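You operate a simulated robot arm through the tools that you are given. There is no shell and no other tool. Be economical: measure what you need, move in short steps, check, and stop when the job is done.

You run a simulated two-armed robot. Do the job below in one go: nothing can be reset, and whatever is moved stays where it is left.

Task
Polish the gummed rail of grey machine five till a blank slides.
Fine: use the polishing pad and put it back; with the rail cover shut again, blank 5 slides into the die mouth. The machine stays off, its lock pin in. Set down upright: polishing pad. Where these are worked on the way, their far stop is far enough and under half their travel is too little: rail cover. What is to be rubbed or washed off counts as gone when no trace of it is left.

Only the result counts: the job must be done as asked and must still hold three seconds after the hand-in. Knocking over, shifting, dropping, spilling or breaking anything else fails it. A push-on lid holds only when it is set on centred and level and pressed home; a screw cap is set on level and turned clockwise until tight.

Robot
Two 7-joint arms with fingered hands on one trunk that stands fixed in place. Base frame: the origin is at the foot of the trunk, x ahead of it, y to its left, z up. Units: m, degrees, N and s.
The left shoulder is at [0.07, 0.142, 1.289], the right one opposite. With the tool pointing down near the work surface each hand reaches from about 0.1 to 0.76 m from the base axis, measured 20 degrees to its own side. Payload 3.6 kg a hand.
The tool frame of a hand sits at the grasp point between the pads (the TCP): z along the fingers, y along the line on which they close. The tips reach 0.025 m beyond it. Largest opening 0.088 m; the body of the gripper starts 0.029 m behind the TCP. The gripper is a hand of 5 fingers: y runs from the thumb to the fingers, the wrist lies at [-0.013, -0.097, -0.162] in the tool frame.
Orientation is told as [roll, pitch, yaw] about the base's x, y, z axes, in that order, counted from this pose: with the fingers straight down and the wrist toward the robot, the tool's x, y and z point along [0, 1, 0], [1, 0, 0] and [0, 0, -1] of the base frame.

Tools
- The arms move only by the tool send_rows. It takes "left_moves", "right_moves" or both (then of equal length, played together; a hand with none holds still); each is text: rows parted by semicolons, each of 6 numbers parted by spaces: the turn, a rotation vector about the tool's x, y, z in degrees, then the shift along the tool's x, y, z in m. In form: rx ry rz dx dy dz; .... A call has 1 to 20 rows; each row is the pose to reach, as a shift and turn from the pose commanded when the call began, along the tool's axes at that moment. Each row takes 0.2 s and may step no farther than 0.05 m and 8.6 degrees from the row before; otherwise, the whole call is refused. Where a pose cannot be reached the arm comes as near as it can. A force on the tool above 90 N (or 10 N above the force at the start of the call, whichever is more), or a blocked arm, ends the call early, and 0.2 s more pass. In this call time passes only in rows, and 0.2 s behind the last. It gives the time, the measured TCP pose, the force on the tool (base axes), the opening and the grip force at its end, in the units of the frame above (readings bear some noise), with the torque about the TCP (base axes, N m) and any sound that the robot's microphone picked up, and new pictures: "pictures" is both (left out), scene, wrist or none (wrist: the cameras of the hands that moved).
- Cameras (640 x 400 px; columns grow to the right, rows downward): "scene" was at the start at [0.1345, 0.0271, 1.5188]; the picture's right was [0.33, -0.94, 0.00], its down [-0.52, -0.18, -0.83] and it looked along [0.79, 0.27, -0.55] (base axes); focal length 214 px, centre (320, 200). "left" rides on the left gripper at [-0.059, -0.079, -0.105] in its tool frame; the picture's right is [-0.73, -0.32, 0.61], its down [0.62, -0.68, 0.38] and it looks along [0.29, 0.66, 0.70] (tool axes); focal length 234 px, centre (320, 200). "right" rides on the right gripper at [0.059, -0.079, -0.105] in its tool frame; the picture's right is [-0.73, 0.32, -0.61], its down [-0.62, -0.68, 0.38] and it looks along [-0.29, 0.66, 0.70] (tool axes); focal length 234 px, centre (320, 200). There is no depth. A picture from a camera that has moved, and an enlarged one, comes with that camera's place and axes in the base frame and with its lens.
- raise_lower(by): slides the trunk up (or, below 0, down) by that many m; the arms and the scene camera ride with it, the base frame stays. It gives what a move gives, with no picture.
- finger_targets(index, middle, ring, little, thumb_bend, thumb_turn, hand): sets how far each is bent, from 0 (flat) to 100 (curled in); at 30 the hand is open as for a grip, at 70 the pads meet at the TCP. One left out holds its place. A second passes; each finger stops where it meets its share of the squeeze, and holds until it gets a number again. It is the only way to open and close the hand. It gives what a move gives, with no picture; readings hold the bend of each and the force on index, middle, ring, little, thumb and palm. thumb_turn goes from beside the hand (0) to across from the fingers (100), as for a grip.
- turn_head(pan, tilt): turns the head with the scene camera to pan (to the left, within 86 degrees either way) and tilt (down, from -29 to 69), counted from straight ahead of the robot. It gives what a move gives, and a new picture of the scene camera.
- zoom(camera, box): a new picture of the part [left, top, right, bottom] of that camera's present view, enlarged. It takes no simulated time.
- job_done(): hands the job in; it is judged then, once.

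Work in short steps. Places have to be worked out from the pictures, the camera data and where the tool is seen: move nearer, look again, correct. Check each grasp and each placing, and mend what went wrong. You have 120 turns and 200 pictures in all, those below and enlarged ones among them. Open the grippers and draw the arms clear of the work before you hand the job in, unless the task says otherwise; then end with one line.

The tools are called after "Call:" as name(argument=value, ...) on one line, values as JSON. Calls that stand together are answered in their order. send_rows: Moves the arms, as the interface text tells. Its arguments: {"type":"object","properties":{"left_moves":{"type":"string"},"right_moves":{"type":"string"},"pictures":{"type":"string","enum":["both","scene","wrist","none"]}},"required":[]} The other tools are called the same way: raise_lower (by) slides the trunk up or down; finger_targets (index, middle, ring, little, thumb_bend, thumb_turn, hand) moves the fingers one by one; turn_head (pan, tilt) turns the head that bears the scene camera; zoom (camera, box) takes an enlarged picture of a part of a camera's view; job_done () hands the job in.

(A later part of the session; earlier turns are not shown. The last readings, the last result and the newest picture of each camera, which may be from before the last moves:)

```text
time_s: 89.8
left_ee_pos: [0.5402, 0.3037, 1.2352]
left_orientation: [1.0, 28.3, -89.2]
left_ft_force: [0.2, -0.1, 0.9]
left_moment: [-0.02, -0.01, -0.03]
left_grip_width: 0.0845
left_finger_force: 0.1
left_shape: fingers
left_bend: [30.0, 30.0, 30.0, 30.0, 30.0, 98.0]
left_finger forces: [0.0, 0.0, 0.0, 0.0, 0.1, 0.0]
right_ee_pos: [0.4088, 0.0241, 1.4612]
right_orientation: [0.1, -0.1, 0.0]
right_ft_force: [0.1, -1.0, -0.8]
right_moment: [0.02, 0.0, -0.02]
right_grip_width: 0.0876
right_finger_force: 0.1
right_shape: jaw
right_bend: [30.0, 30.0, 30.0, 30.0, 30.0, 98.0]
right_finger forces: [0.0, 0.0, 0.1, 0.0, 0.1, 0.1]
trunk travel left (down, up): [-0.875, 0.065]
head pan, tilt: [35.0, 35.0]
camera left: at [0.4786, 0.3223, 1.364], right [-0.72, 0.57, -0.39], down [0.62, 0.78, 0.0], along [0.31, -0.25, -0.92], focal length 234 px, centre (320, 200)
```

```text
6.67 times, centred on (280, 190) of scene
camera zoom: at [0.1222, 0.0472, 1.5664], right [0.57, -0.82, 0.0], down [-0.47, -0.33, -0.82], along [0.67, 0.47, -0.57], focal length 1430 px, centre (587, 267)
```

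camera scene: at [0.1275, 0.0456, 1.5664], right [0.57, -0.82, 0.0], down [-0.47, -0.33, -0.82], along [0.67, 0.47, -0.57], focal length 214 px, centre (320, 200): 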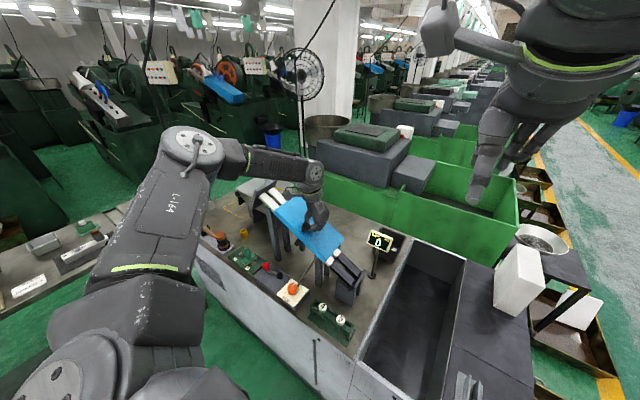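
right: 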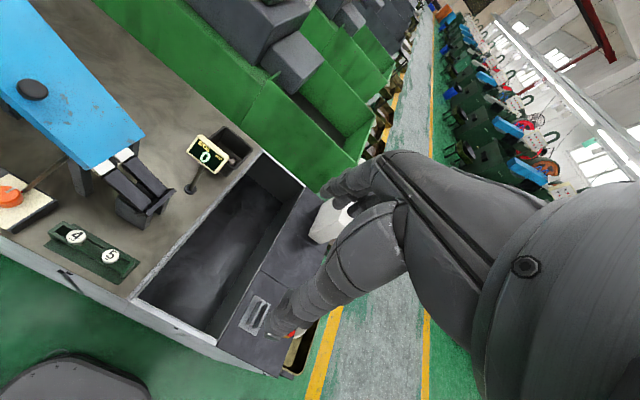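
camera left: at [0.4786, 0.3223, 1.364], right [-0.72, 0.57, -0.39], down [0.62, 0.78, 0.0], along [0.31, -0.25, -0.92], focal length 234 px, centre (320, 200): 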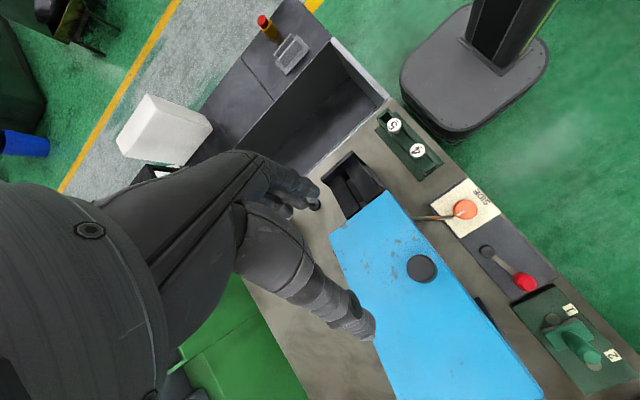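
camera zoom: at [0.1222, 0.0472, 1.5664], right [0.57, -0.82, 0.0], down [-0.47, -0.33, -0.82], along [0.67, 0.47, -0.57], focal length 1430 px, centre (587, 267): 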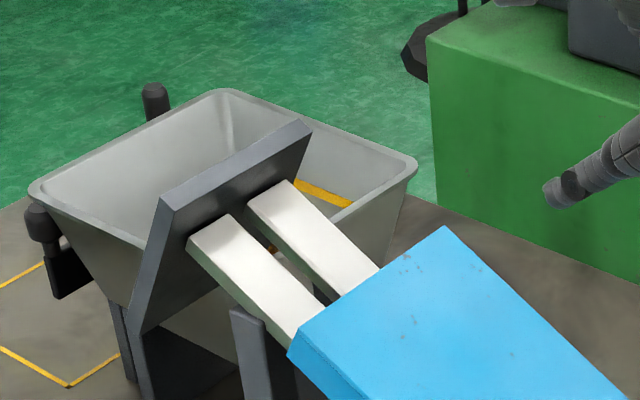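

Blank 5's head is at about (0.428, 0.182, 0.90), a mushroom hanging in the rack slot; the rail gap centre is x≈0.5425 with the exposed top stretch y≈0.51–0.57. I return the hand to the straight-down, yaw-0 pose near the rack.

Call:
send_rows(left_moves="-7 0 0 0 -0.006 -0.011;-14 0 0 0 -0.012 -0.022;-21 0 0 0 -0.018 -0.033;-28 0 0 0 -0.0235 -0.044", pictures="none")

Call:
send_rows(left_moves="0 0 -8 -0.02 0.01 0;0 0 -16 -0.04 0.02 0;0 0 -24 -0.06 0.03 0;0 0 -32 -0.08 0.04 0;0 0 -40 -0.1 0.05 0;0 0 -48 -0.12 0.06 0.01;0 0 -56 -0.14 0.07 0.03;0 0 -64 -0.15 0.08 0.06;0 0 -72 -0.15 0.09 0.1;0 0 -80 -0.15 0.09 0.13;0 0 -88 -0.15 0.09 0.16;0 0 -90 -0.15 0.09 0.18", pictures="both")

```text
time_s: 90.8
left_ee_pos: [0.5392, 0.3046, 1.2857]
left_orientation: [1.0, 0.1, -89.7]
left_ft_force: [-0.2, -0.1, -0.7]
left_moment: [-0.01, -0.02, 0.0]
left_grip_width: 0.0844
left_finger_force: 0.0
left_shape: fingers
left_bend: [30.0, 30.0, 30.0, 30.0, 30.0, 98.0]
left_finger forces: [0.1, 0.1, 0.0, 0.1, 0.0, 0.0]
right_ee_pos: [0.4092, 0.026, 1.4615]
right_orientation: [0.0, -0.1, 0.0]
right_ft_force: [0.8, -0.2, -0.5]
right_moment: [-0.01, 0.03, 0.02]
right_grip_width: 0.0879
right_finger_force: 0.0
right_shape: jaw
right_bend: [30.0, 30.0, 30.0, 30.0, 30.0, 98.0]
right_finger forces: [0.1, 0.0, 0.1, 0.0, 0.1, 0.1]
trunk travel left (down, up): [-0.875, 0.065]
head pan, tilt: [35.0, 35.0]
```

```text
time_s: 93.4
left_ee_pos: [0.3982, 0.2137, 1.101]
left_orientation: [0.2, -1.0, 0.2]
left_ft_force: [0.3, -0.4, 0.5]
left_moment: [0.02, 0.0, -0.04]
left_grip_width: 0.0845
left_finger_force: 0.0
left_shape: fingers
left_bend: [30.0, 30.0, 30.0, 30.0, 30.0, 98.0]
left_finger forces: [0.0, 0.0, 0.1, 0.0, 0.0, 0.0]
left hand out of reach, approached as far as the arm can: row 9, 10, 11, 12
right_ee_pos: [0.4085, 0.0256, 1.461]
right_orientation: [0.1, 0.0, 0.0]
right_ft_force: [0.6, 0.8, 0.8]
right_moment: [-0.02, -0.01, -0.03]
right_grip_width: 0.0877
right_finger_force: 0.1
right_shape: jaw
right_bend: [30.0, 30.0, 30.0, 30.0, 30.0, 98.0]
right_finger forces: [0.0, 0.0, 0.1, 0.0, 0.1, 0.0]
trunk travel left (down, up): [-0.875, 0.065]
head pan, tilt: [35.0, 35.0]
camera scene: at [0.1231, 0.0483, 1.5664], right [0.57, -0.82, 0.0], down [-0.47, -0.33, -0.82], along [0.67, 0.47, -0.57], focal length 214 px, centre (320, 200)
camera left: at [0.3173, 0.1537, 1.2032], right [-0.31, -0.73, -0.61], down [-0.68, 0.62, -0.39], along [0.67, 0.3, -0.68], focal length 234 px, centre (320, 200)
```

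scene: 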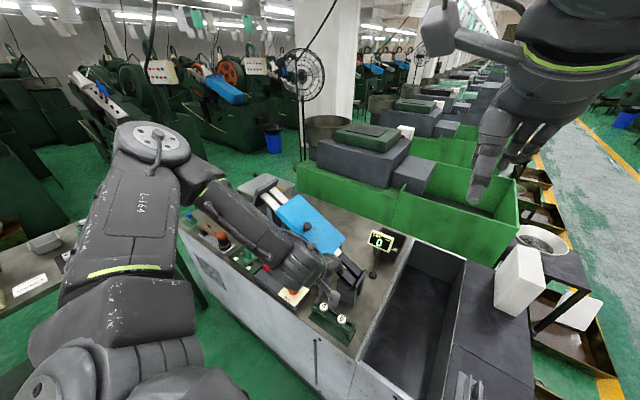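
left: 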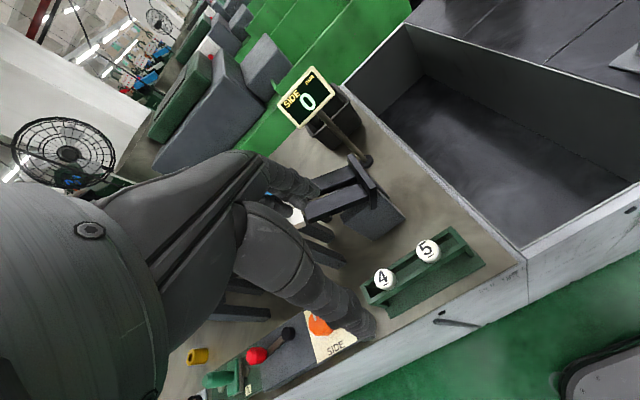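

I move above blank 5 and check alignment.

Call:
send_rows(left_moves="0 0 0 -0.016 0.015 0.04;0 0 0 -0.032 0.03 0.08;0 0 0 -0.032 0.03 0.115;0 0 0 -0.032 0.03 0.135", pictures="both")

Call:
zoom(camera="left", box=[220, 150, 460, 350])

Call:
zoom(camera="scene", box=[270, 240, 380, 340])

```text
time_s: 94.4
left_ee_pos: [0.4275, 0.2042, 1.0109]
left_orientation: [0.3, -0.9, 0.2]
left_ft_force: [1.1, -0.2, -0.3]
left_moment: [-0.03, 0.0, 0.01]
left_grip_width: 0.0844
left_finger_force: 0.2
left_shape: fingers
left_bend: [30.0, 30.0, 30.0, 30.0, 30.0, 98.0]
left_finger forces: [0.0, 0.0, 0.0, 0.1, 0.0, 0.0]
left hand out of reach, approached as far as the arm can: row 2, 3, 4
right_ee_pos: [0.4075, 0.0278, 1.4621]
right_orientation: [0.1, -0.1, 0.1]
right_ft_force: [0.3, 0.3, -0.4]
right_moment: [0.01, 0.01, 0.0]
right_grip_width: 0.0875
right_finger_force: 0.1
right_shape: jaw
right_bend: [30.0, 30.0, 30.0, 30.0, 30.0, 98.0]
right_finger forces: [0.0, 0.0, 0.0, 0.0, 0.1, 0.0]
trunk travel left (down, up): [-0.875, 0.065]
head pan, tilt: [35.0, 35.0]
camera scene: at [0.1216, 0.0509, 1.5664], right [0.57, -0.82, 0.0], down [-0.47, -0.33, -0.82], along [0.67, 0.47, -0.57], focal length 214 px, centre (320, 200)
camera left: at [0.3472, 0.1449, 1.1139], right [-0.31, -0.73, -0.61], down [-0.68, 0.62, -0.39], along [0.67, 0.3, -0.68], focal length 234 px, centre (320, 200)
```

scene: 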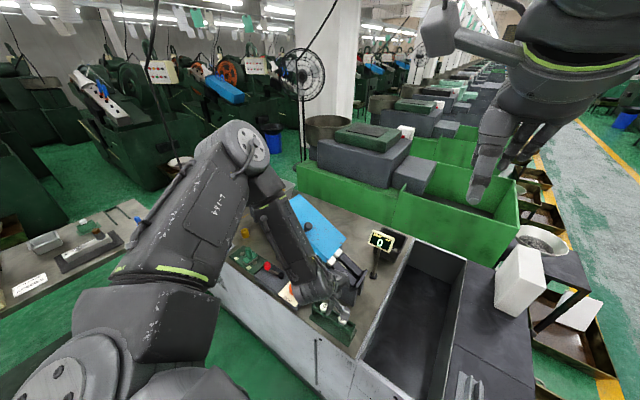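
left: 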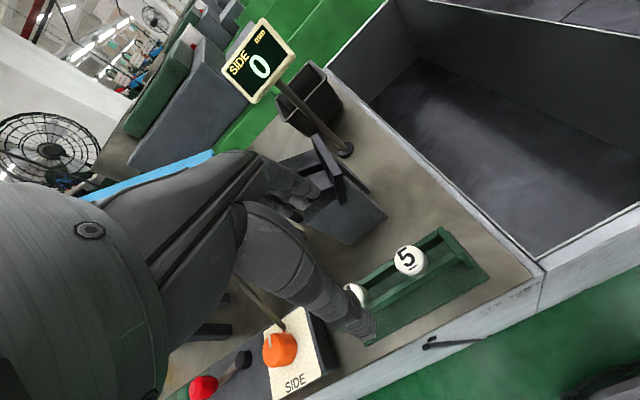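

```text
2.00 times, centred on (340, 250) of left
camera zoom: at [0.3472, 0.1449, 1.1139], right [-0.31, -0.73, -0.61], down [-0.68, 0.62, -0.39], along [0.67, 0.3, -0.68], focal length 468 px, centre (280, 100)
```

zoom: 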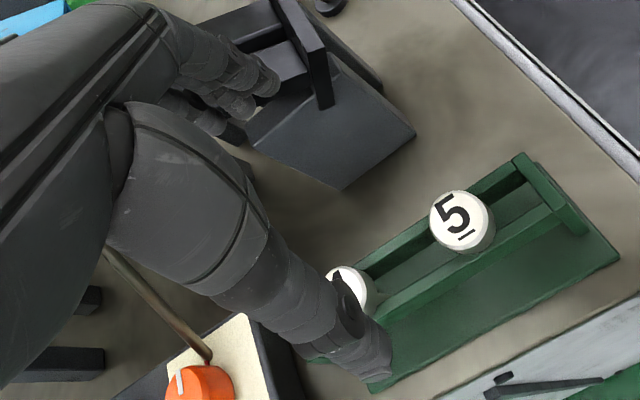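

```text
4.00 times, centred on (325, 290) of scene
camera zoom: at [0.1216, 0.0509, 1.5664], right [0.57, -0.82, 0.0], down [-0.47, -0.33, -0.82], along [0.67, 0.47, -0.57], focal length 858 px, centre (300, -160)
```

zoom: 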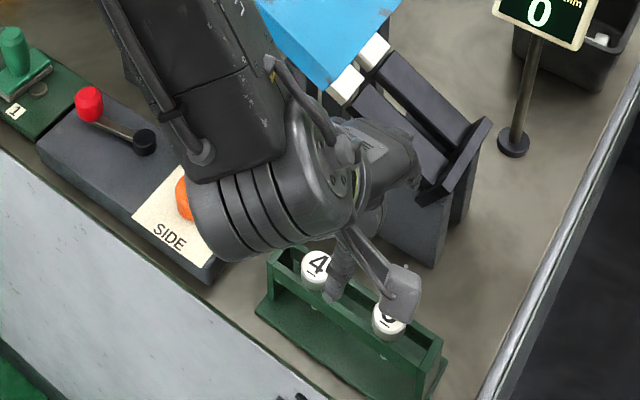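

Limit again at this height; I lower the trunk 5 cm and then shift to blank 5.

Call:
raise_lower(by=-0.05)

Call:
send_rows(left_moves="0 0 0 -0.011 0 0;0 0 0 -0.022 0 0", pictures="wrist")

Call:
zoom(camera="left", box=[220, 150, 460, 350])

```text
time_s: 95.3
left_ee_pos: [0.4289, 0.2028, 0.9601]
left_orientation: [0.3, -0.9, 0.3]
left_ft_force: [-0.3, -0.3, 0.1]
left_moment: [-0.02, 0.0, 0.02]
left_grip_width: 0.0845
left_finger_force: 0.1
left_shape: fingers
left_bend: [30.0, 30.0, 30.0, 30.0, 30.0, 98.0]
left_finger forces: [0.0, 0.0, 0.1, 0.0, 0.0, 0.0]
right_ee_pos: [0.4088, 0.0255, 1.4119]
right_orientation: [0.0, -0.1, 0.0]
right_ft_force: [0.3, 0.8, -0.1]
right_moment: [-0.01, 0.03, 0.0]
right_grip_width: 0.0876
right_finger_force: 0.0
right_shape: jaw
right_bend: [30.0, 30.0, 30.0, 30.0, 30.0, 98.0]
right_finger forces: [0.1, 0.0, 0.0, 0.0, 0.0, 0.0]
trunk travel left (down, up): [-0.825, 0.115]
head pan, tilt: [35.0, 35.0]
```

```text
time_s: 95.9
left_ee_pos: [0.4281, 0.1875, 0.9705]
left_orientation: [0.2, -0.9, 0.2]
left_ft_force: [0.3, -1.2, 0.2]
left_moment: [0.03, 0.01, 0.0]
left_grip_width: 0.0844
left_finger_force: 0.0
left_shape: fingers
left_bend: [30.0, 30.0, 30.0, 30.0, 30.0, 98.0]
left_finger forces: [0.0, 0.0, 0.0, 0.0, 0.1, 0.0]
left hand out of reach, approached as far as the arm can: row 1, 2
right_ee_pos: [0.4085, 0.0257, 1.4118]
right_orientation: [0.1, -0.2, 0.0]
right_ft_force: [0.3, -0.5, -0.3]
right_moment: [0.01, 0.0, 0.01]
right_grip_width: 0.0877
right_finger_force: 0.0
right_shape: jaw
right_bend: [30.0, 30.0, 30.0, 30.0, 30.0, 98.0]
right_finger forces: [0.0, 0.0, 0.0, 0.1, 0.0, 0.0]
trunk travel left (down, up): [-0.825, 0.115]
head pan, tilt: [35.0, 35.0]
camera left: at [0.3476, 0.1278, 1.0742], right [-0.31, -0.72, -0.62], down [-0.68, 0.62, -0.39], along [0.67, 0.3, -0.68], focal length 234 px, centre (320, 200)
```

left: 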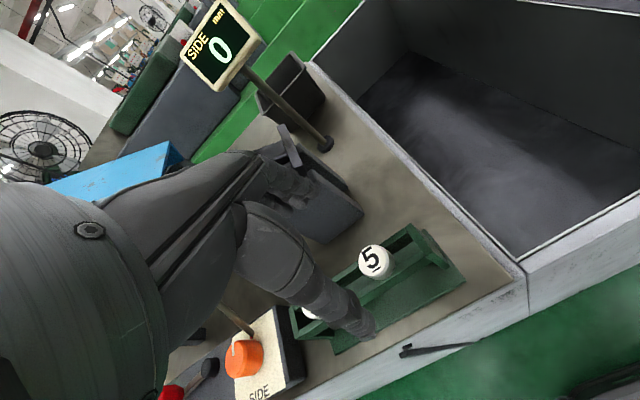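

```text
2.00 times, centred on (340, 250) of left
camera zoom: at [0.3476, 0.1278, 1.0742], right [-0.31, -0.72, -0.62], down [-0.68, 0.62, -0.39], along [0.67, 0.3, -0.68], focal length 468 px, centre (280, 100)
```

zoom: 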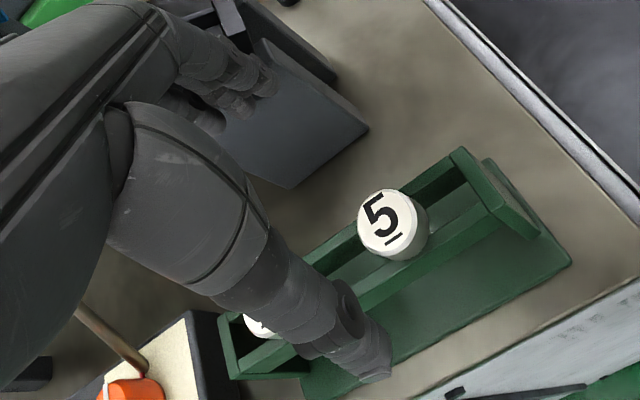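

I turn the hand to yaw −30°, which should suit the left arm better here.

Call:
send_rows(left_moves="0 0 8 0 0 0;0 0 16 0 0 0;0 0 24 -0.003 0 0;0 0 32 -0.006 0 0.01", pictures="wrist")

Call:
zoom(camera="scene", box=[270, 210, 390, 320])

```text
time_s: 96.9
left_ee_pos: [0.4293, 0.1816, 0.9595]
left_orientation: [0.7, -0.6, -31.9]
left_ft_force: [-0.2, 0.7, -0.1]
left_moment: [0.02, 0.02, -0.02]
left_grip_width: 0.0846
left_finger_force: 0.0
left_shape: fingers
left_bend: [30.0, 30.0, 30.0, 30.0, 30.0, 98.0]
left_finger forces: [0.1, 0.0, 0.0, 0.0, 0.1, 0.0]
right_ee_pos: [0.4094, 0.0258, 1.4104]
right_orientation: [0.1, 0.0, -0.1]
right_ft_force: [-0.2, 0.4, -0.8]
right_moment: [0.0, -0.03, 0.0]
right_grip_width: 0.0876
right_finger_force: 0.1
right_shape: jaw
right_bend: [30.0, 30.0, 30.0, 30.0, 30.0, 98.0]
right_finger forces: [0.0, 0.0, 0.0, 0.0, 0.1, 0.0]
trunk travel left (down, up): [-0.825, 0.115]
head pan, tilt: [35.0, 35.0]
camera left: at [0.3294, 0.173, 1.0637], right [-0.65, -0.44, -0.62], down [-0.24, 0.89, -0.38], along [0.72, -0.1, -0.69], focal length 234 px, centre (320, 200)
```

left: 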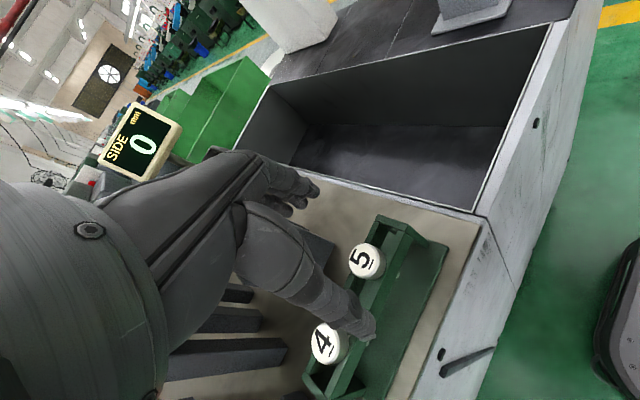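

```text
3.64 times, centred on (330, 265) of scene
camera zoom: at [0.1235, 0.0482, 1.5163], right [0.57, -0.82, 0.0], down [-0.47, -0.33, -0.82], along [0.67, 0.47, -0.57], focal length 780 px, centre (284, -36)
```

zoom: 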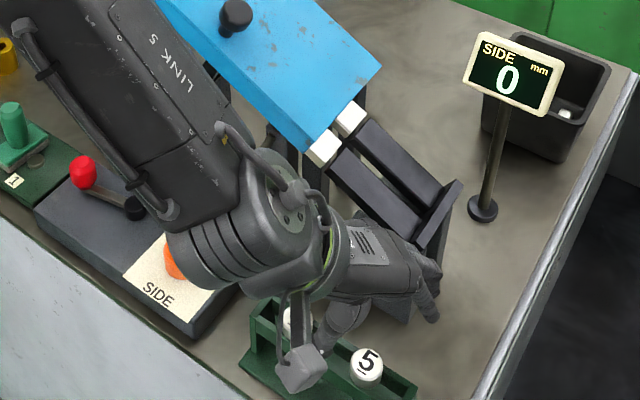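

Good reach. Blank 5 at (0.424, 0.1805); I centre and descend to z≈0.917.

Call:
send_rows(left_moves="0 0 0 -0.0035 -0.0037 0.015;0 0 0 -0.0035 -0.0037 0.03;0 0 0 -0.0035 -0.0037 0.042", pictures="wrist")

Call:
zoom(camera="left", box=[240, 160, 420, 340])

Call:
zoom(camera="scene", box=[290, 250, 390, 340])

```text
time_s: 97.7
left_ee_pos: [0.4218, 0.1897, 0.9414]
left_orientation: [0.7, -0.7, -31.8]
left_ft_force: [0.0, -0.3, -0.1]
left_moment: [-0.02, 0.0, 0.0]
left_grip_width: 0.0847
left_finger_force: 0.1
left_shape: fingers
left_bend: [30.0, 30.0, 30.0, 30.0, 30.0, 98.0]
left_finger forces: [0.1, 0.0, 0.0, 0.0, 0.1, 0.0]
left hand out of reach, approached as far as the arm can: row 2, 3
right_ee_pos: [0.4081, 0.027, 1.4123]
right_orientation: [0.0, -0.1, -0.1]
right_ft_force: [-0.3, -0.3, 0.2]
right_moment: [-0.01, 0.0, 0.0]
right_grip_width: 0.0876
right_finger_force: 0.0
right_shape: jaw
right_bend: [30.0, 30.0, 30.0, 30.0, 30.0, 98.0]
right_finger forces: [0.0, 0.0, 0.0, 0.0, 0.1, 0.0]
trunk travel left (down, up): [-0.825, 0.115]
head pan, tilt: [35.0, 35.0]
camera left: at [0.3224, 0.1809, 1.0448], right [-0.65, -0.45, -0.62], down [-0.25, 0.89, -0.38], along [0.72, -0.1, -0.69], focal length 234 px, centre (320, 200)
```

left: 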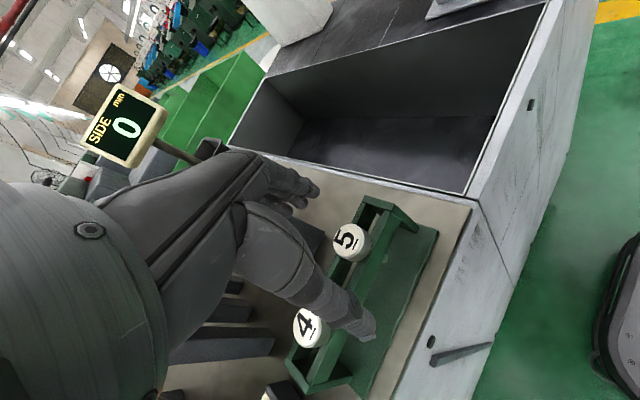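

```text
2.22 times, centred on (330, 250) of left
camera zoom: at [0.3224, 0.1809, 1.0448], right [-0.65, -0.45, -0.62], down [-0.25, 0.89, -0.38], along [0.72, -0.1, -0.69], focal length 520 px, centre (298, 89)
```

zoom: 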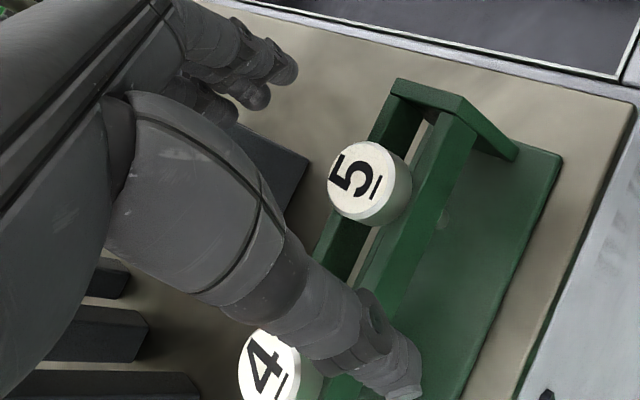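

```text
4.44 times, centred on (340, 295) of scene
camera zoom: at [0.1221, 0.0496, 1.5164], right [0.57, -0.82, 0.0], down [-0.47, -0.33, -0.82], along [0.67, 0.47, -0.57], focal length 953 px, centre (231, -222)
```

zoom: 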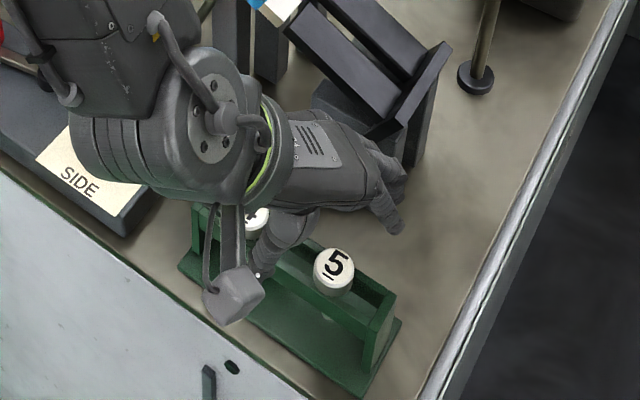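

Downward motion is the limited direction; I step back up to centre, then lower by trunk.

Call:
send_rows(left_moves="0 0 0 -0.0066 0.0065 -0.018", pictures="none")

Call:
raise_lower(by=-0.03)

Call:
zoom(camera="left", box=[240, 160, 420, 340])

```text
time_s: 98.1
left_ee_pos: [0.4241, 0.1795, 0.9604]
left_orientation: [0.7, -0.5, -31.8]
left_ft_force: [0.8, -0.8, -0.9]
left_moment: [0.03, -0.03, 0.01]
left_grip_width: 0.0845
left_finger_force: 0.1
left_shape: fingers
left_bend: [30.0, 30.0, 30.0, 30.0, 30.0, 98.0]
left_finger forces: [0.0, 0.0, 0.0, 0.0, 0.0, 0.0]
right_ee_pos: [0.4084, 0.0257, 1.4115]
right_orientation: [0.1, 0.0, -0.1]
right_ft_force: [-0.6, -0.6, -0.1]
right_moment: [-0.01, -0.01, 0.0]
right_grip_width: 0.0878
right_finger_force: 0.2
right_shape: jaw
right_bend: [30.0, 30.0, 30.0, 30.0, 30.0, 98.0]
right_finger forces: [0.0, 0.0, 0.0, 0.0, 0.0, 0.0]
trunk travel left (down, up): [-0.825, 0.115]
head pan, tilt: [35.0, 35.0]
```

```text
time_s: 98.8
left_ee_pos: [0.4247, 0.1791, 0.9294]
left_orientation: [0.8, -0.7, -31.7]
left_ft_force: [-0.1, -0.1, 0.7]
left_moment: [0.01, -0.04, -0.03]
left_grip_width: 0.0847
left_finger_force: 0.1
left_shape: fingers
left_bend: [30.0, 30.0, 30.0, 30.0, 30.0, 98.0]
left_finger forces: [0.1, 0.0, 0.0, 0.0, 0.0, 0.0]
right_ee_pos: [0.4088, 0.0257, 1.3823]
right_orientation: [0.1, -0.1, 0.0]
right_ft_force: [-0.6, 0.2, 0.1]
right_moment: [-0.03, 0.01, -0.01]
right_grip_width: 0.0879
right_finger_force: 0.2
right_shape: jaw
right_bend: [30.0, 30.0, 30.0, 30.0, 30.0, 98.0]
right_finger forces: [0.0, 0.0, 0.0, 0.0, 0.1, 0.0]
trunk travel left (down, up): [-0.795, 0.145]
head pan, tilt: [35.0, 35.0]
```

```text
2.22 times, centred on (330, 250) of left
camera zoom: at [0.3243, 0.1711, 1.0326], right [-0.65, -0.45, -0.62], down [-0.25, 0.89, -0.38], along [0.72, -0.1, -0.69], focal length 520 px, centre (298, 89)
```

zoom: 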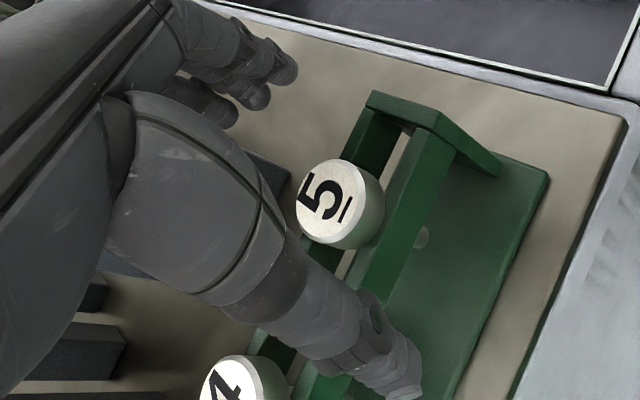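

Centred well. Lower 15 mm, then close thumb, index and middle only.

Call:
raise_lower(by=-0.016)

Call:
finger_targets(hand="left", index=58, middle=58, thumb_bend=58)

Call:
zoom(camera="left", box=[240, 160, 420, 340])

```text
time_s: 99.5
left_ee_pos: [0.4239, 0.1802, 0.9127]
left_orientation: [0.7, -0.7, -31.8]
left_ft_force: [0.6, -0.6, -0.3]
left_moment: [-0.02, 0.0, -0.01]
left_grip_width: 0.0845
left_finger_force: 0.0
left_shape: fingers
left_bend: [30.0, 30.0, 30.0, 30.0, 30.0, 98.0]
left_finger forces: [0.1, 0.1, 0.0, 0.0, 0.0, 0.0]
right_ee_pos: [0.4089, 0.0269, 1.366]
right_orientation: [0.1, -0.1, 0.1]
right_ft_force: [0.8, -0.6, -0.6]
right_moment: [-0.01, -0.01, -0.01]
right_grip_width: 0.0879
right_finger_force: 0.0
right_shape: jaw
right_bend: [30.0, 30.0, 30.0, 30.0, 30.0, 98.0]
right_finger forces: [0.0, 0.0, 0.0, 0.0, 0.0, 0.1]
trunk travel left (down, up): [-0.779, 0.161]
head pan, tilt: [35.0, 35.0]
```

```text
time_s: 100.5
left_ee_pos: [0.4256, 0.1804, 0.9122]
left_orientation: [0.6, -0.5, -31.8]
left_ft_force: [2.8, -0.6, 1.0]
left_moment: [-0.03, -0.06, 0.03]
left_grip_width: 0.0325
left_finger_force: 1.5
left_shape: fingers
left_bend: [52.0, 57.0, 30.0, 30.0, 56.0, 97.0]
left_finger forces: [2.9, 0.1, 0.1, 0.0, 0.5, 0.1]
right_ee_pos: [0.4095, 0.0267, 1.3662]
right_orientation: [0.1, 0.0, 0.0]
right_ft_force: [0.5, -0.4, -1.0]
right_moment: [-0.02, 0.01, -0.02]
right_grip_width: 0.0878
right_finger_force: 0.0
right_shape: jaw
right_bend: [30.0, 30.0, 30.0, 30.0, 30.0, 98.0]
right_finger forces: [0.0, 0.1, 0.0, 0.0, 0.1, 0.1]
trunk travel left (down, up): [-0.779, 0.161]
head pan, tilt: [35.0, 35.0]
```

```text
2.22 times, centred on (330, 250) of left
camera zoom: at [0.325, 0.1708, 1.0165], right [-0.65, -0.44, -0.62], down [-0.25, 0.89, -0.38], along [0.72, -0.1, -0.69], focal length 520 px, centre (298, 89)
```

zoom: 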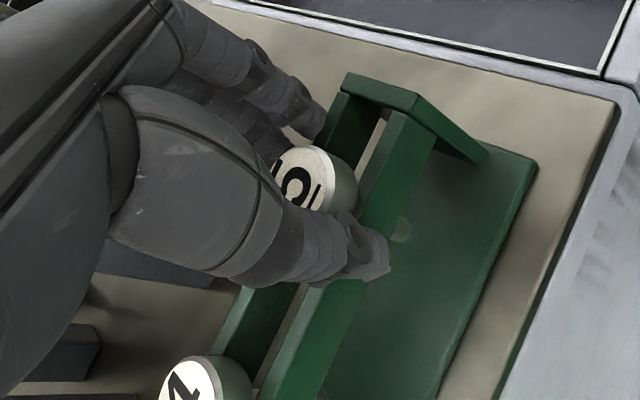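

Fingers meet the head rim; squeeze more.

Call:
finger_targets(hand="left", index=72, middle=72, thumb_bend=72)

Call:
zoom(camera="left", box=[240, 160, 420, 340])

Call:
zoom(camera="scene", box=[290, 230, 390, 320])

```text
time_s: 101.5
left_ee_pos: [0.426, 0.1804, 0.9131]
left_orientation: [0.7, -0.6, -31.8]
left_ft_force: [8.8, -1.4, 0.0]
left_moment: [-0.01, -0.16, 0.08]
left_grip_width: 0.028
left_finger_force: 12.2
left_shape: fingers
left_bend: [54.0, 63.0, 30.0, 30.0, 61.0, 96.0]
left_finger forces: [9.4, 6.5, 0.0, 0.0, 7.9, 0.1]
right_ee_pos: [0.4101, 0.0265, 1.3659]
right_orientation: [0.2, 0.0, -0.1]
right_ft_force: [0.9, 0.3, -0.1]
right_moment: [0.0, 0.0, 0.03]
right_grip_width: 0.0878
right_finger_force: 0.0
right_shape: jaw
right_bend: [30.0, 30.0, 30.0, 30.0, 30.0, 98.0]
right_finger forces: [0.1, 0.0, 0.0, 0.0, 0.0, 0.0]
trunk travel left (down, up): [-0.779, 0.161]
head pan, tilt: [35.0, 35.0]
```

```text
2.22 times, centred on (330, 250) of left
camera zoom: at [0.326, 0.1708, 1.0162], right [-0.65, -0.45, -0.62], down [-0.25, 0.89, -0.38], along [0.72, -0.1, -0.69], focal length 520 px, centre (298, 89)
```

zoom: 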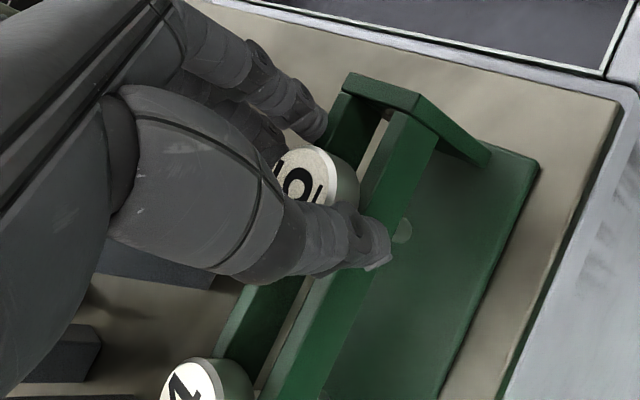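

```text
4.44 times, centred on (340, 275) of scene
camera zoom: at [0.1247, 0.0483, 1.4702], right [0.57, -0.82, 0.0], down [-0.47, -0.33, -0.82], along [0.67, 0.47, -0.57], focal length 953 px, centre (231, -133)
```

zoom: 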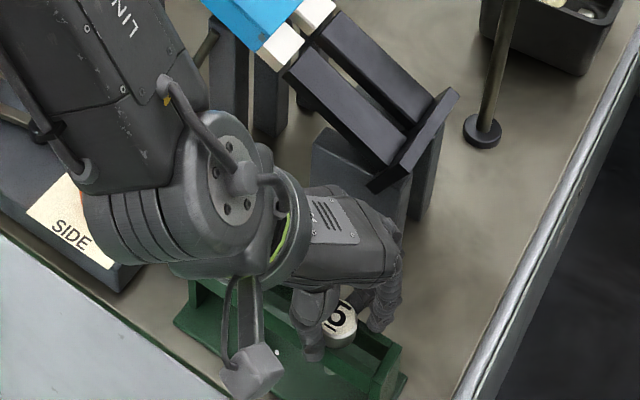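

Three-finger hold at the rim. I lift 3 cm by trunk and check.

Call:
raise_lower(by=0.04)

Call:
zoom(camera="left", box=[240, 160, 420, 340])

Call:
zoom(camera="scene", box=[290, 230, 390, 320])

```text
time_s: 102.3
left_ee_pos: [0.4237, 0.1798, 0.9538]
left_orientation: [0.6, -0.7, -31.7]
left_ft_force: [-0.1, -0.3, -1.0]
left_moment: [0.02, -0.03, 0.02]
left_grip_width: 0.0147
left_finger_force: 8.4
left_shape: fingers
left_bend: [62.0, 65.0, 30.0, 30.0, 64.0, 95.0]
left_finger forces: [3.1, 5.6, 0.0, 0.0, 8.4, 0.0]
right_ee_pos: [0.4106, 0.026, 1.4045]
right_orientation: [0.0, -0.1, 0.1]
right_ft_force: [0.5, 0.4, 0.2]
right_moment: [-0.03, 0.0, 0.01]
right_grip_width: 0.0881
right_finger_force: 0.2
right_shape: jaw
right_bend: [30.0, 30.0, 30.0, 30.0, 30.0, 98.0]
right_finger forces: [0.0, 0.1, 0.0, 0.0, 0.0, 0.0]
trunk travel left (down, up): [-0.819, 0.121]
head pan, tilt: [35.0, 35.0]
```

```text
2.22 times, centred on (330, 250) of left
camera zoom: at [0.3251, 0.1711, 1.0563], right [-0.65, -0.45, -0.62], down [-0.25, 0.89, -0.38], along [0.72, -0.1, -0.69], focal length 520 px, centre (298, 89)
```

zoom: 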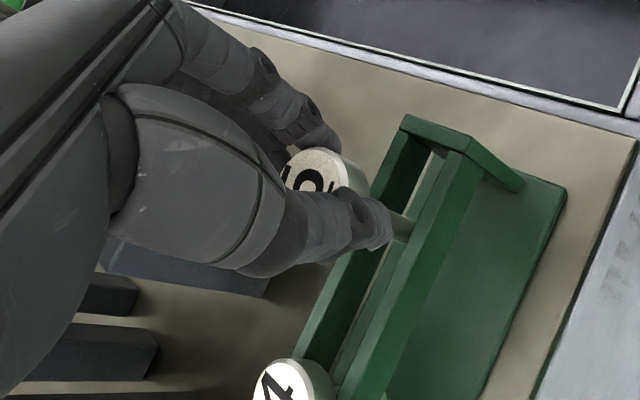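

```text
4.44 times, centred on (340, 275) of scene
camera zoom: at [0.1238, 0.0487, 1.5103], right [0.57, -0.82, 0.0], down [-0.47, -0.33, -0.82], along [0.67, 0.47, -0.57], focal length 953 px, centre (231, -133)
```

zoom: 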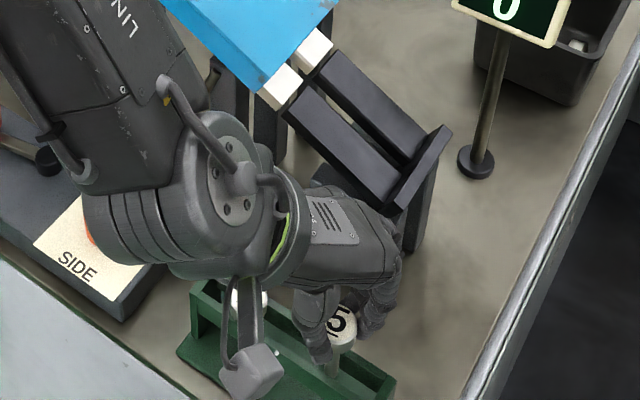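

Blank 5 is lifted, held under its head at the stem. I raise further and take a look at it.

Call:
raise_lower(by=0.1)

Call:
send_rows(left_moves="0 0 0 0 -0.02 -0.03;0 0 0 0.02 -0.05 -0.05;0 0 0 0.04 -0.07 -0.07", pictures="both")

Call:
zoom(camera="left", box=[260, 180, 400, 320])

Call:
zoom(camera="scene", box=[270, 210, 350, 300])

```text
time_s: 103.6
left_ee_pos: [0.4238, 0.181, 1.0535]
left_orientation: [0.7, -0.6, -31.7]
left_ft_force: [-0.7, -0.2, 0.4]
left_moment: [0.01, 0.01, 0.01]
left_grip_width: 0.0148
left_finger_force: 8.7
left_shape: fingers
left_bend: [62.0, 65.0, 30.0, 30.0, 64.0, 95.0]
left_finger forces: [3.1, 5.4, 0.0, 0.1, 8.3, 0.1]
right_ee_pos: [0.4096, 0.0259, 1.5056]
right_orientation: [0.1, 0.0, 0.0]
right_ft_force: [-1.1, -0.1, -0.5]
right_moment: [0.0, 0.01, -0.04]
right_grip_width: 0.0877
right_finger_force: 0.1
right_shape: jaw
right_bend: [30.0, 30.0, 30.0, 30.0, 30.0, 98.0]
right_finger forces: [0.1, 0.0, 0.0, 0.0, 0.0, 0.1]
trunk travel left (down, up): [-0.919, 0.021]
head pan, tilt: [35.0, 35.0]
```

```text
time_s: 104.4
left_ee_pos: [0.3846, 0.2515, 1.1229]
left_orientation: [0.6, -0.7, -31.8]
left_ft_force: [0.6, 0.6, -0.5]
left_moment: [0.01, 0.02, 0.02]
left_grip_width: 0.0146
left_finger_force: 8.6
left_shape: fingers
left_bend: [62.0, 65.0, 30.0, 30.0, 64.0, 95.0]
left_finger forces: [3.0, 5.5, 0.0, 0.0, 8.4, 0.0]
right_ee_pos: [0.409, 0.0272, 1.5064]
right_orientation: [-0.1, -0.1, 0.1]
right_ft_force: [0.1, 0.1, 0.3]
right_moment: [-0.03, 0.02, 0.02]
right_grip_width: 0.0876
right_finger_force: 0.2
right_shape: jaw
right_bend: [30.0, 30.0, 30.0, 30.0, 30.0, 98.0]
right_finger forces: [0.0, 0.1, 0.0, 0.1, 0.0, 0.0]
trunk travel left (down, up): [-0.919, 0.021]
head pan, tilt: [35.0, 35.0]
camera scene: at [0.1214, 0.0495, 1.6104], right [0.57, -0.82, 0.0], down [-0.47, -0.33, -0.82], along [0.67, 0.47, -0.57], focal length 214 px, centre (320, 200)
camera left: at [0.284, 0.2426, 1.2259], right [-0.65, -0.45, -0.62], down [-0.24, 0.89, -0.39], along [0.72, -0.1, -0.68], focal length 234 px, centre (320, 200)
```

scene: 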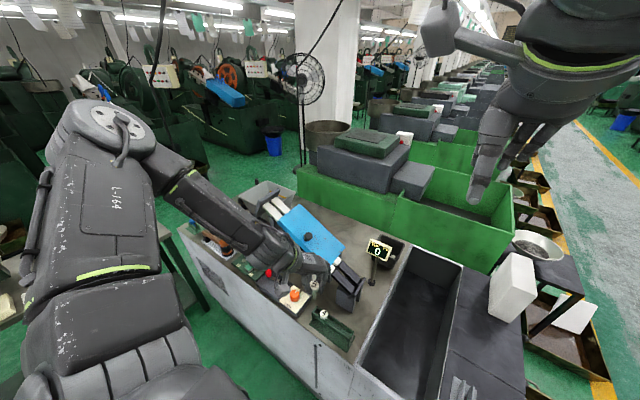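
left: 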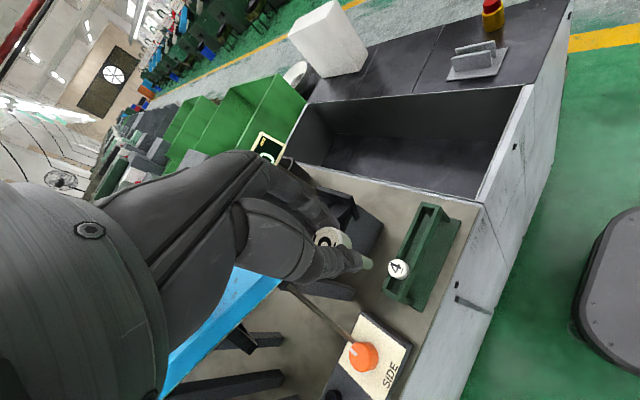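

```text
2.86 times, centred on (330, 250) of left
camera zoom: at [0.284, 0.2426, 1.2259], right [-0.65, -0.45, -0.62], down [-0.24, 0.89, -0.39], along [0.72, -0.1, -0.68], focal length 669 px, centre (291, 57)
```

zoom: 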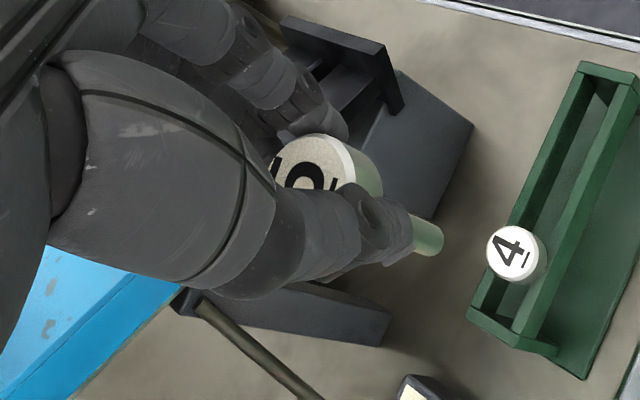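

```text
4.44 times, centred on (310, 255) of scene
camera zoom: at [0.1214, 0.0495, 1.6104], right [0.57, -0.82, 0.0], down [-0.47, -0.33, -0.82], along [0.67, 0.47, -0.57], focal length 953 px, centre (364, -44)
```

zoom: 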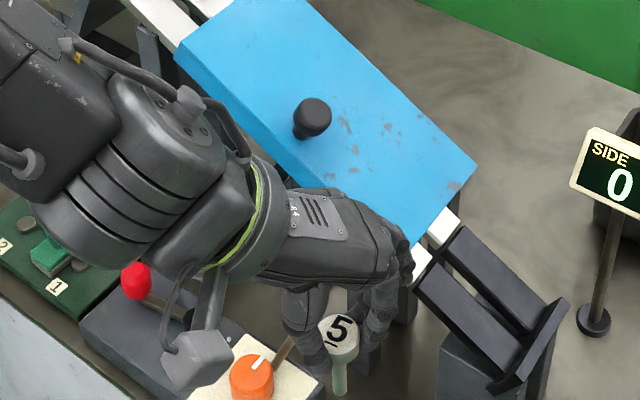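

Measured: stem bottom 72 mm below TCP, head top level with TCP, roughly vertical. I curl ring and little fingers away, then carry it toward the top of the rails with yaw 0.

Call:
finger_targets(hand="left", ring=100, little=100)

Call:
send_rows(left_moves="0 0 -6.4 0.02 -0.01 -0.035;0 0 -12.8 0.05 -0.02 -0.065;0 0 -19.2 0.08 -0.03 -0.09;0 0 -25.6 0.112 -0.04 -0.115;0 0 -31.8 0.146 -0.05 -0.137", pictures="none")

Call:
send_rows(left_moves="0 5.6 0 0.018 0.025 0;0 11.2 0 0.036 0.05 0;0 16.8 0 0.054 0.075 0;0 22.4 0 0.07 0.1 0.01;0 28 0 0.083 0.1225 0.015", pictures="both")

Call:
zoom(camera="left", box=[240, 160, 440, 360])

Call:
zoom(camera="scene", box=[240, 160, 330, 250])

```text
time_s: 105.4
left_ee_pos: [0.385, 0.251, 1.122]
left_orientation: [0.7, -0.7, -31.7]
left_ft_force: [-0.1, 0.1, -0.9]
left_moment: [-0.01, 0.02, 0.01]
left_grip_width: 0.0147
left_finger_force: 9.0
left_shape: fingers
left_bend: [62.0, 65.0, 100.0, 100.0, 64.0, 95.0]
left_finger forces: [3.1, 5.5, 0.0, 0.0, 8.3, 0.1]
right_ee_pos: [0.4096, 0.0255, 1.5058]
right_orientation: [0.1, 0.1, 0.0]
right_ft_force: [-0.4, -0.5, -0.2]
right_moment: [-0.02, 0.02, -0.02]
right_grip_width: 0.0876
right_finger_force: 0.0
right_shape: jaw
right_bend: [30.0, 30.0, 30.0, 30.0, 30.0, 98.0]
right_finger forces: [0.0, 0.0, 0.0, 0.0, 0.0, 0.0]
trunk travel left (down, up): [-0.919, 0.021]
head pan, tilt: [35.0, 35.0]
```

```text
time_s: 106.6
left_ee_pos: [0.4163, 0.3957, 1.258]
left_orientation: [1.1, -1.6, -0.7]
left_ft_force: [-0.5, 1.1, -0.6]
left_moment: [0.04, 0.0, 0.01]
left_grip_width: 0.0147
left_finger_force: 8.2
left_shape: fingers
left_bend: [62.0, 65.0, 100.0, 100.0, 64.0, 95.0]
left_finger forces: [2.9, 5.4, 0.0, 0.0, 8.3, 0.0]
left hand out of reach, approached as far as the arm can: row 5
right_ee_pos: [0.4088, 0.026, 1.5063]
right_orientation: [0.1, 0.0, 0.0]
right_ft_force: [0.3, -0.3, 0.1]
right_moment: [0.02, 0.0, 0.0]
right_grip_width: 0.0878
right_finger_force: 0.0
right_shape: jaw
right_bend: [30.0, 30.0, 30.0, 30.0, 30.0, 98.0]
right_finger forces: [0.1, 0.0, 0.1, 0.1, 0.0, 0.0]
trunk travel left (down, up): [-0.919, 0.021]
head pan, tilt: [35.0, 35.0]
```

```text
time_s: 107.8
left_ee_pos: [0.5413, 0.48, 1.2439]
left_orientation: [28.2, -0.8, 0.1]
left_ft_force: [0.0, 0.1, -1.0]
left_moment: [-0.01, 0.01, 0.02]
left_grip_width: 0.0146
left_finger_force: 7.8
left_shape: fingers
left_bend: [62.0, 65.0, 100.0, 100.0, 64.0, 95.0]
left_finger forces: [3.0, 5.4, 0.0, 0.1, 8.3, 0.1]
right_ee_pos: [0.411, 0.0251, 1.5047]
right_orientation: [0.0, 0.0, 0.0]
right_ft_force: [-0.4, 0.5, 0.4]
right_moment: [0.0, 0.0, 0.03]
right_grip_width: 0.0876
right_finger_force: 0.0
right_shape: jaw
right_bend: [30.0, 30.0, 30.0, 30.0, 30.0, 98.0]
right_finger forces: [0.0, 0.0, 0.0, 0.0, 0.1, 0.0]
trunk travel left (down, up): [-0.919, 0.021]
head pan, tilt: [35.0, 35.0]
camera scene: at [0.1252, 0.0489, 1.6102], right [0.57, -0.82, 0.0], down [-0.47, -0.33, -0.82], along [0.67, 0.47, -0.57], focal length 214 px, centre (320, 200)
camera left: at [0.4622, 0.378, 1.307], right [-0.31, -0.35, -0.88], down [-0.68, 0.73, -0.05], along [0.66, 0.59, -0.47], focal length 234 px, centre (320, 200)
```

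scene: 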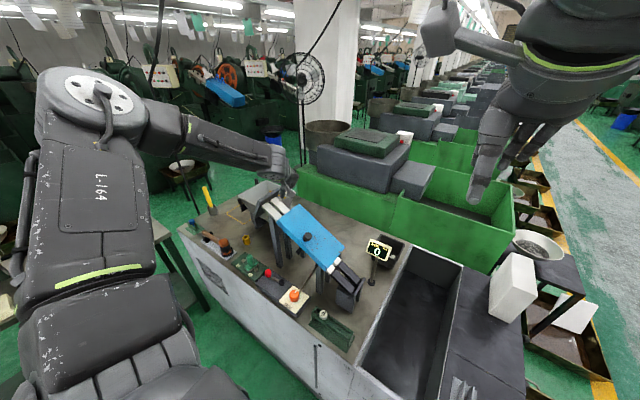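
left: 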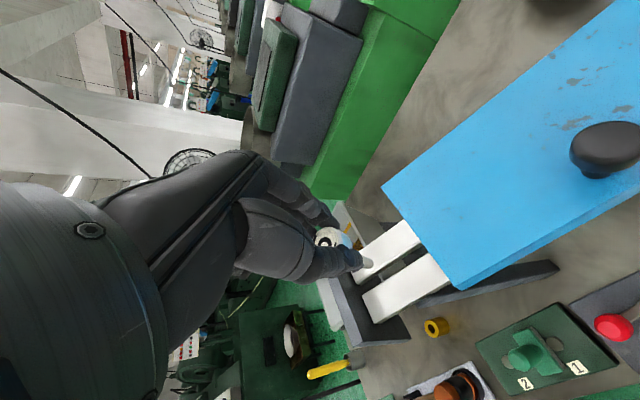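

```text
2.00 times, centred on (340, 260) of left
camera zoom: at [0.4622, 0.378, 1.307], right [-0.31, -0.35, -0.88], down [-0.68, 0.73, -0.05], along [0.66, 0.59, -0.47], focal length 468 px, centre (280, 80)
```

zoom: 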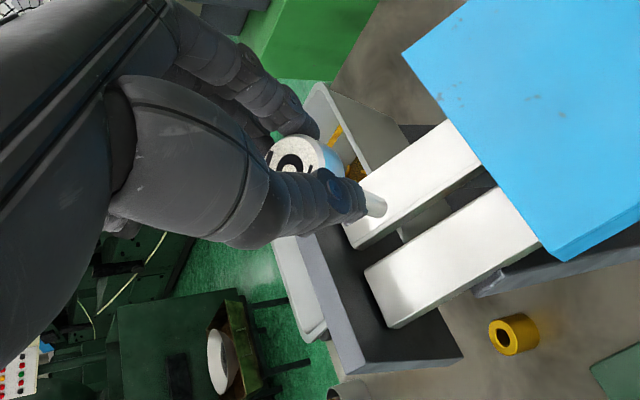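

```text
4.44 times, centred on (285, 205) of scene
camera zoom: at [0.1252, 0.0489, 1.6102], right [0.57, -0.82, 0.0], down [-0.47, -0.33, -0.82], along [0.67, 0.47, -0.57], focal length 953 px, centre (476, 178)
```

zoom: 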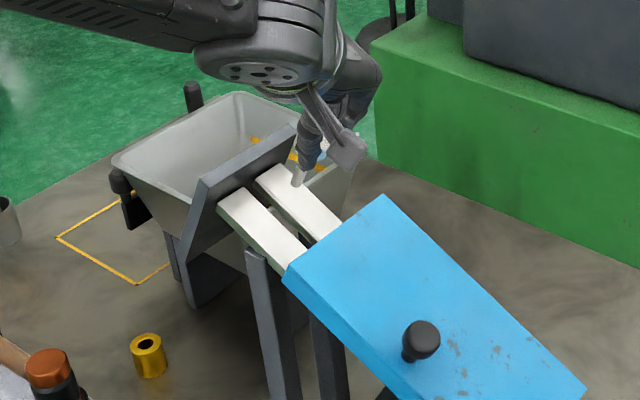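

Stem tip is around (0.536, 0.506, 1.19), gap below at x≈0.5425. I approach 40 mm along the tool axis, shifting +x 4 mm, and look.

Call:
send_rows(left_moves="0 0 0 0 0.004 0.02;0 0 0 0 0.004 0.04", pictures="wrist")

Call:
zoom(camera="left", box=[270, 190, 430, 320])

Call:
zoom(camera="scene", box=[255, 175, 315, 235])

```text
time_s: 108.4
left_ee_pos: [0.5457, 0.4983, 1.2087]
left_orientation: [28.2, -0.7, 0.1]
left_ft_force: [0.5, 0.8, -2.2]
left_moment: [0.03, -0.03, -0.05]
left_grip_width: 0.0144
left_finger_force: 8.1
left_shape: fingers
left_bend: [62.0, 65.0, 100.0, 100.0, 64.0, 95.0]
left_finger forces: [3.0, 5.4, 0.0, 0.1, 8.3, 0.1]
right_ee_pos: [0.4115, 0.0277, 1.5049]
right_orientation: [0.1, 0.0, 0.1]
right_ft_force: [0.1, -0.8, 0.4]
right_moment: [0.01, -0.01, 0.01]
right_grip_width: 0.0876
right_finger_force: 0.0
right_shape: jaw
right_bend: [30.0, 30.0, 30.0, 30.0, 30.0, 98.0]
right_finger forces: [0.1, 0.0, 0.0, 0.1, 0.1, 0.0]
trunk travel left (down, up): [-0.919, 0.021]
head pan, tilt: [35.0, 35.0]
camera left: at [0.4654, 0.3975, 1.2718], right [-0.31, -0.35, -0.88], down [-0.68, 0.73, -0.05], along [0.66, 0.59, -0.47], focal length 234 px, centre (320, 200)
```

left: 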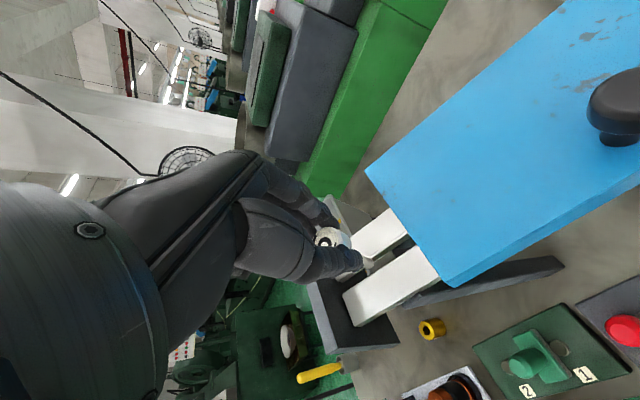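

```text
3.08 times, centred on (350, 255) of left
camera zoom: at [0.4654, 0.3975, 1.2718], right [-0.31, -0.35, -0.88], down [-0.68, 0.73, -0.05], along [0.66, 0.59, -0.47], focal length 720 px, centre (228, 31)
```

zoom: 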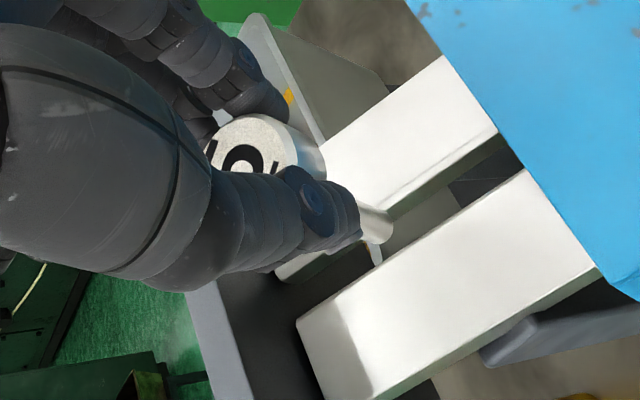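

```text
6.67 times, centred on (285, 205) of scene
camera zoom: at [0.1244, 0.0505, 1.6102], right [0.57, -0.82, 0.0], down [-0.47, -0.33, -0.82], along [0.67, 0.47, -0.57], focal length 1430 px, centre (553, 167)
```

zoom: 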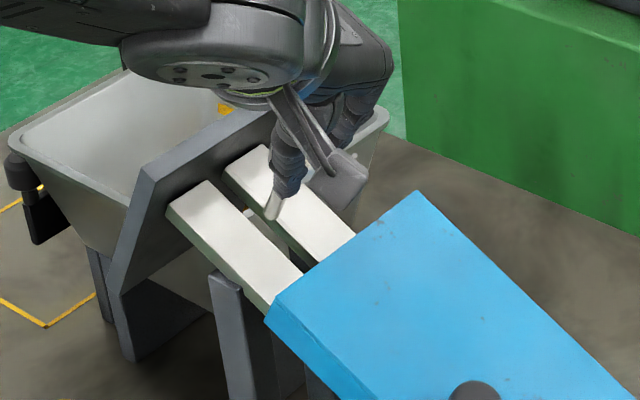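

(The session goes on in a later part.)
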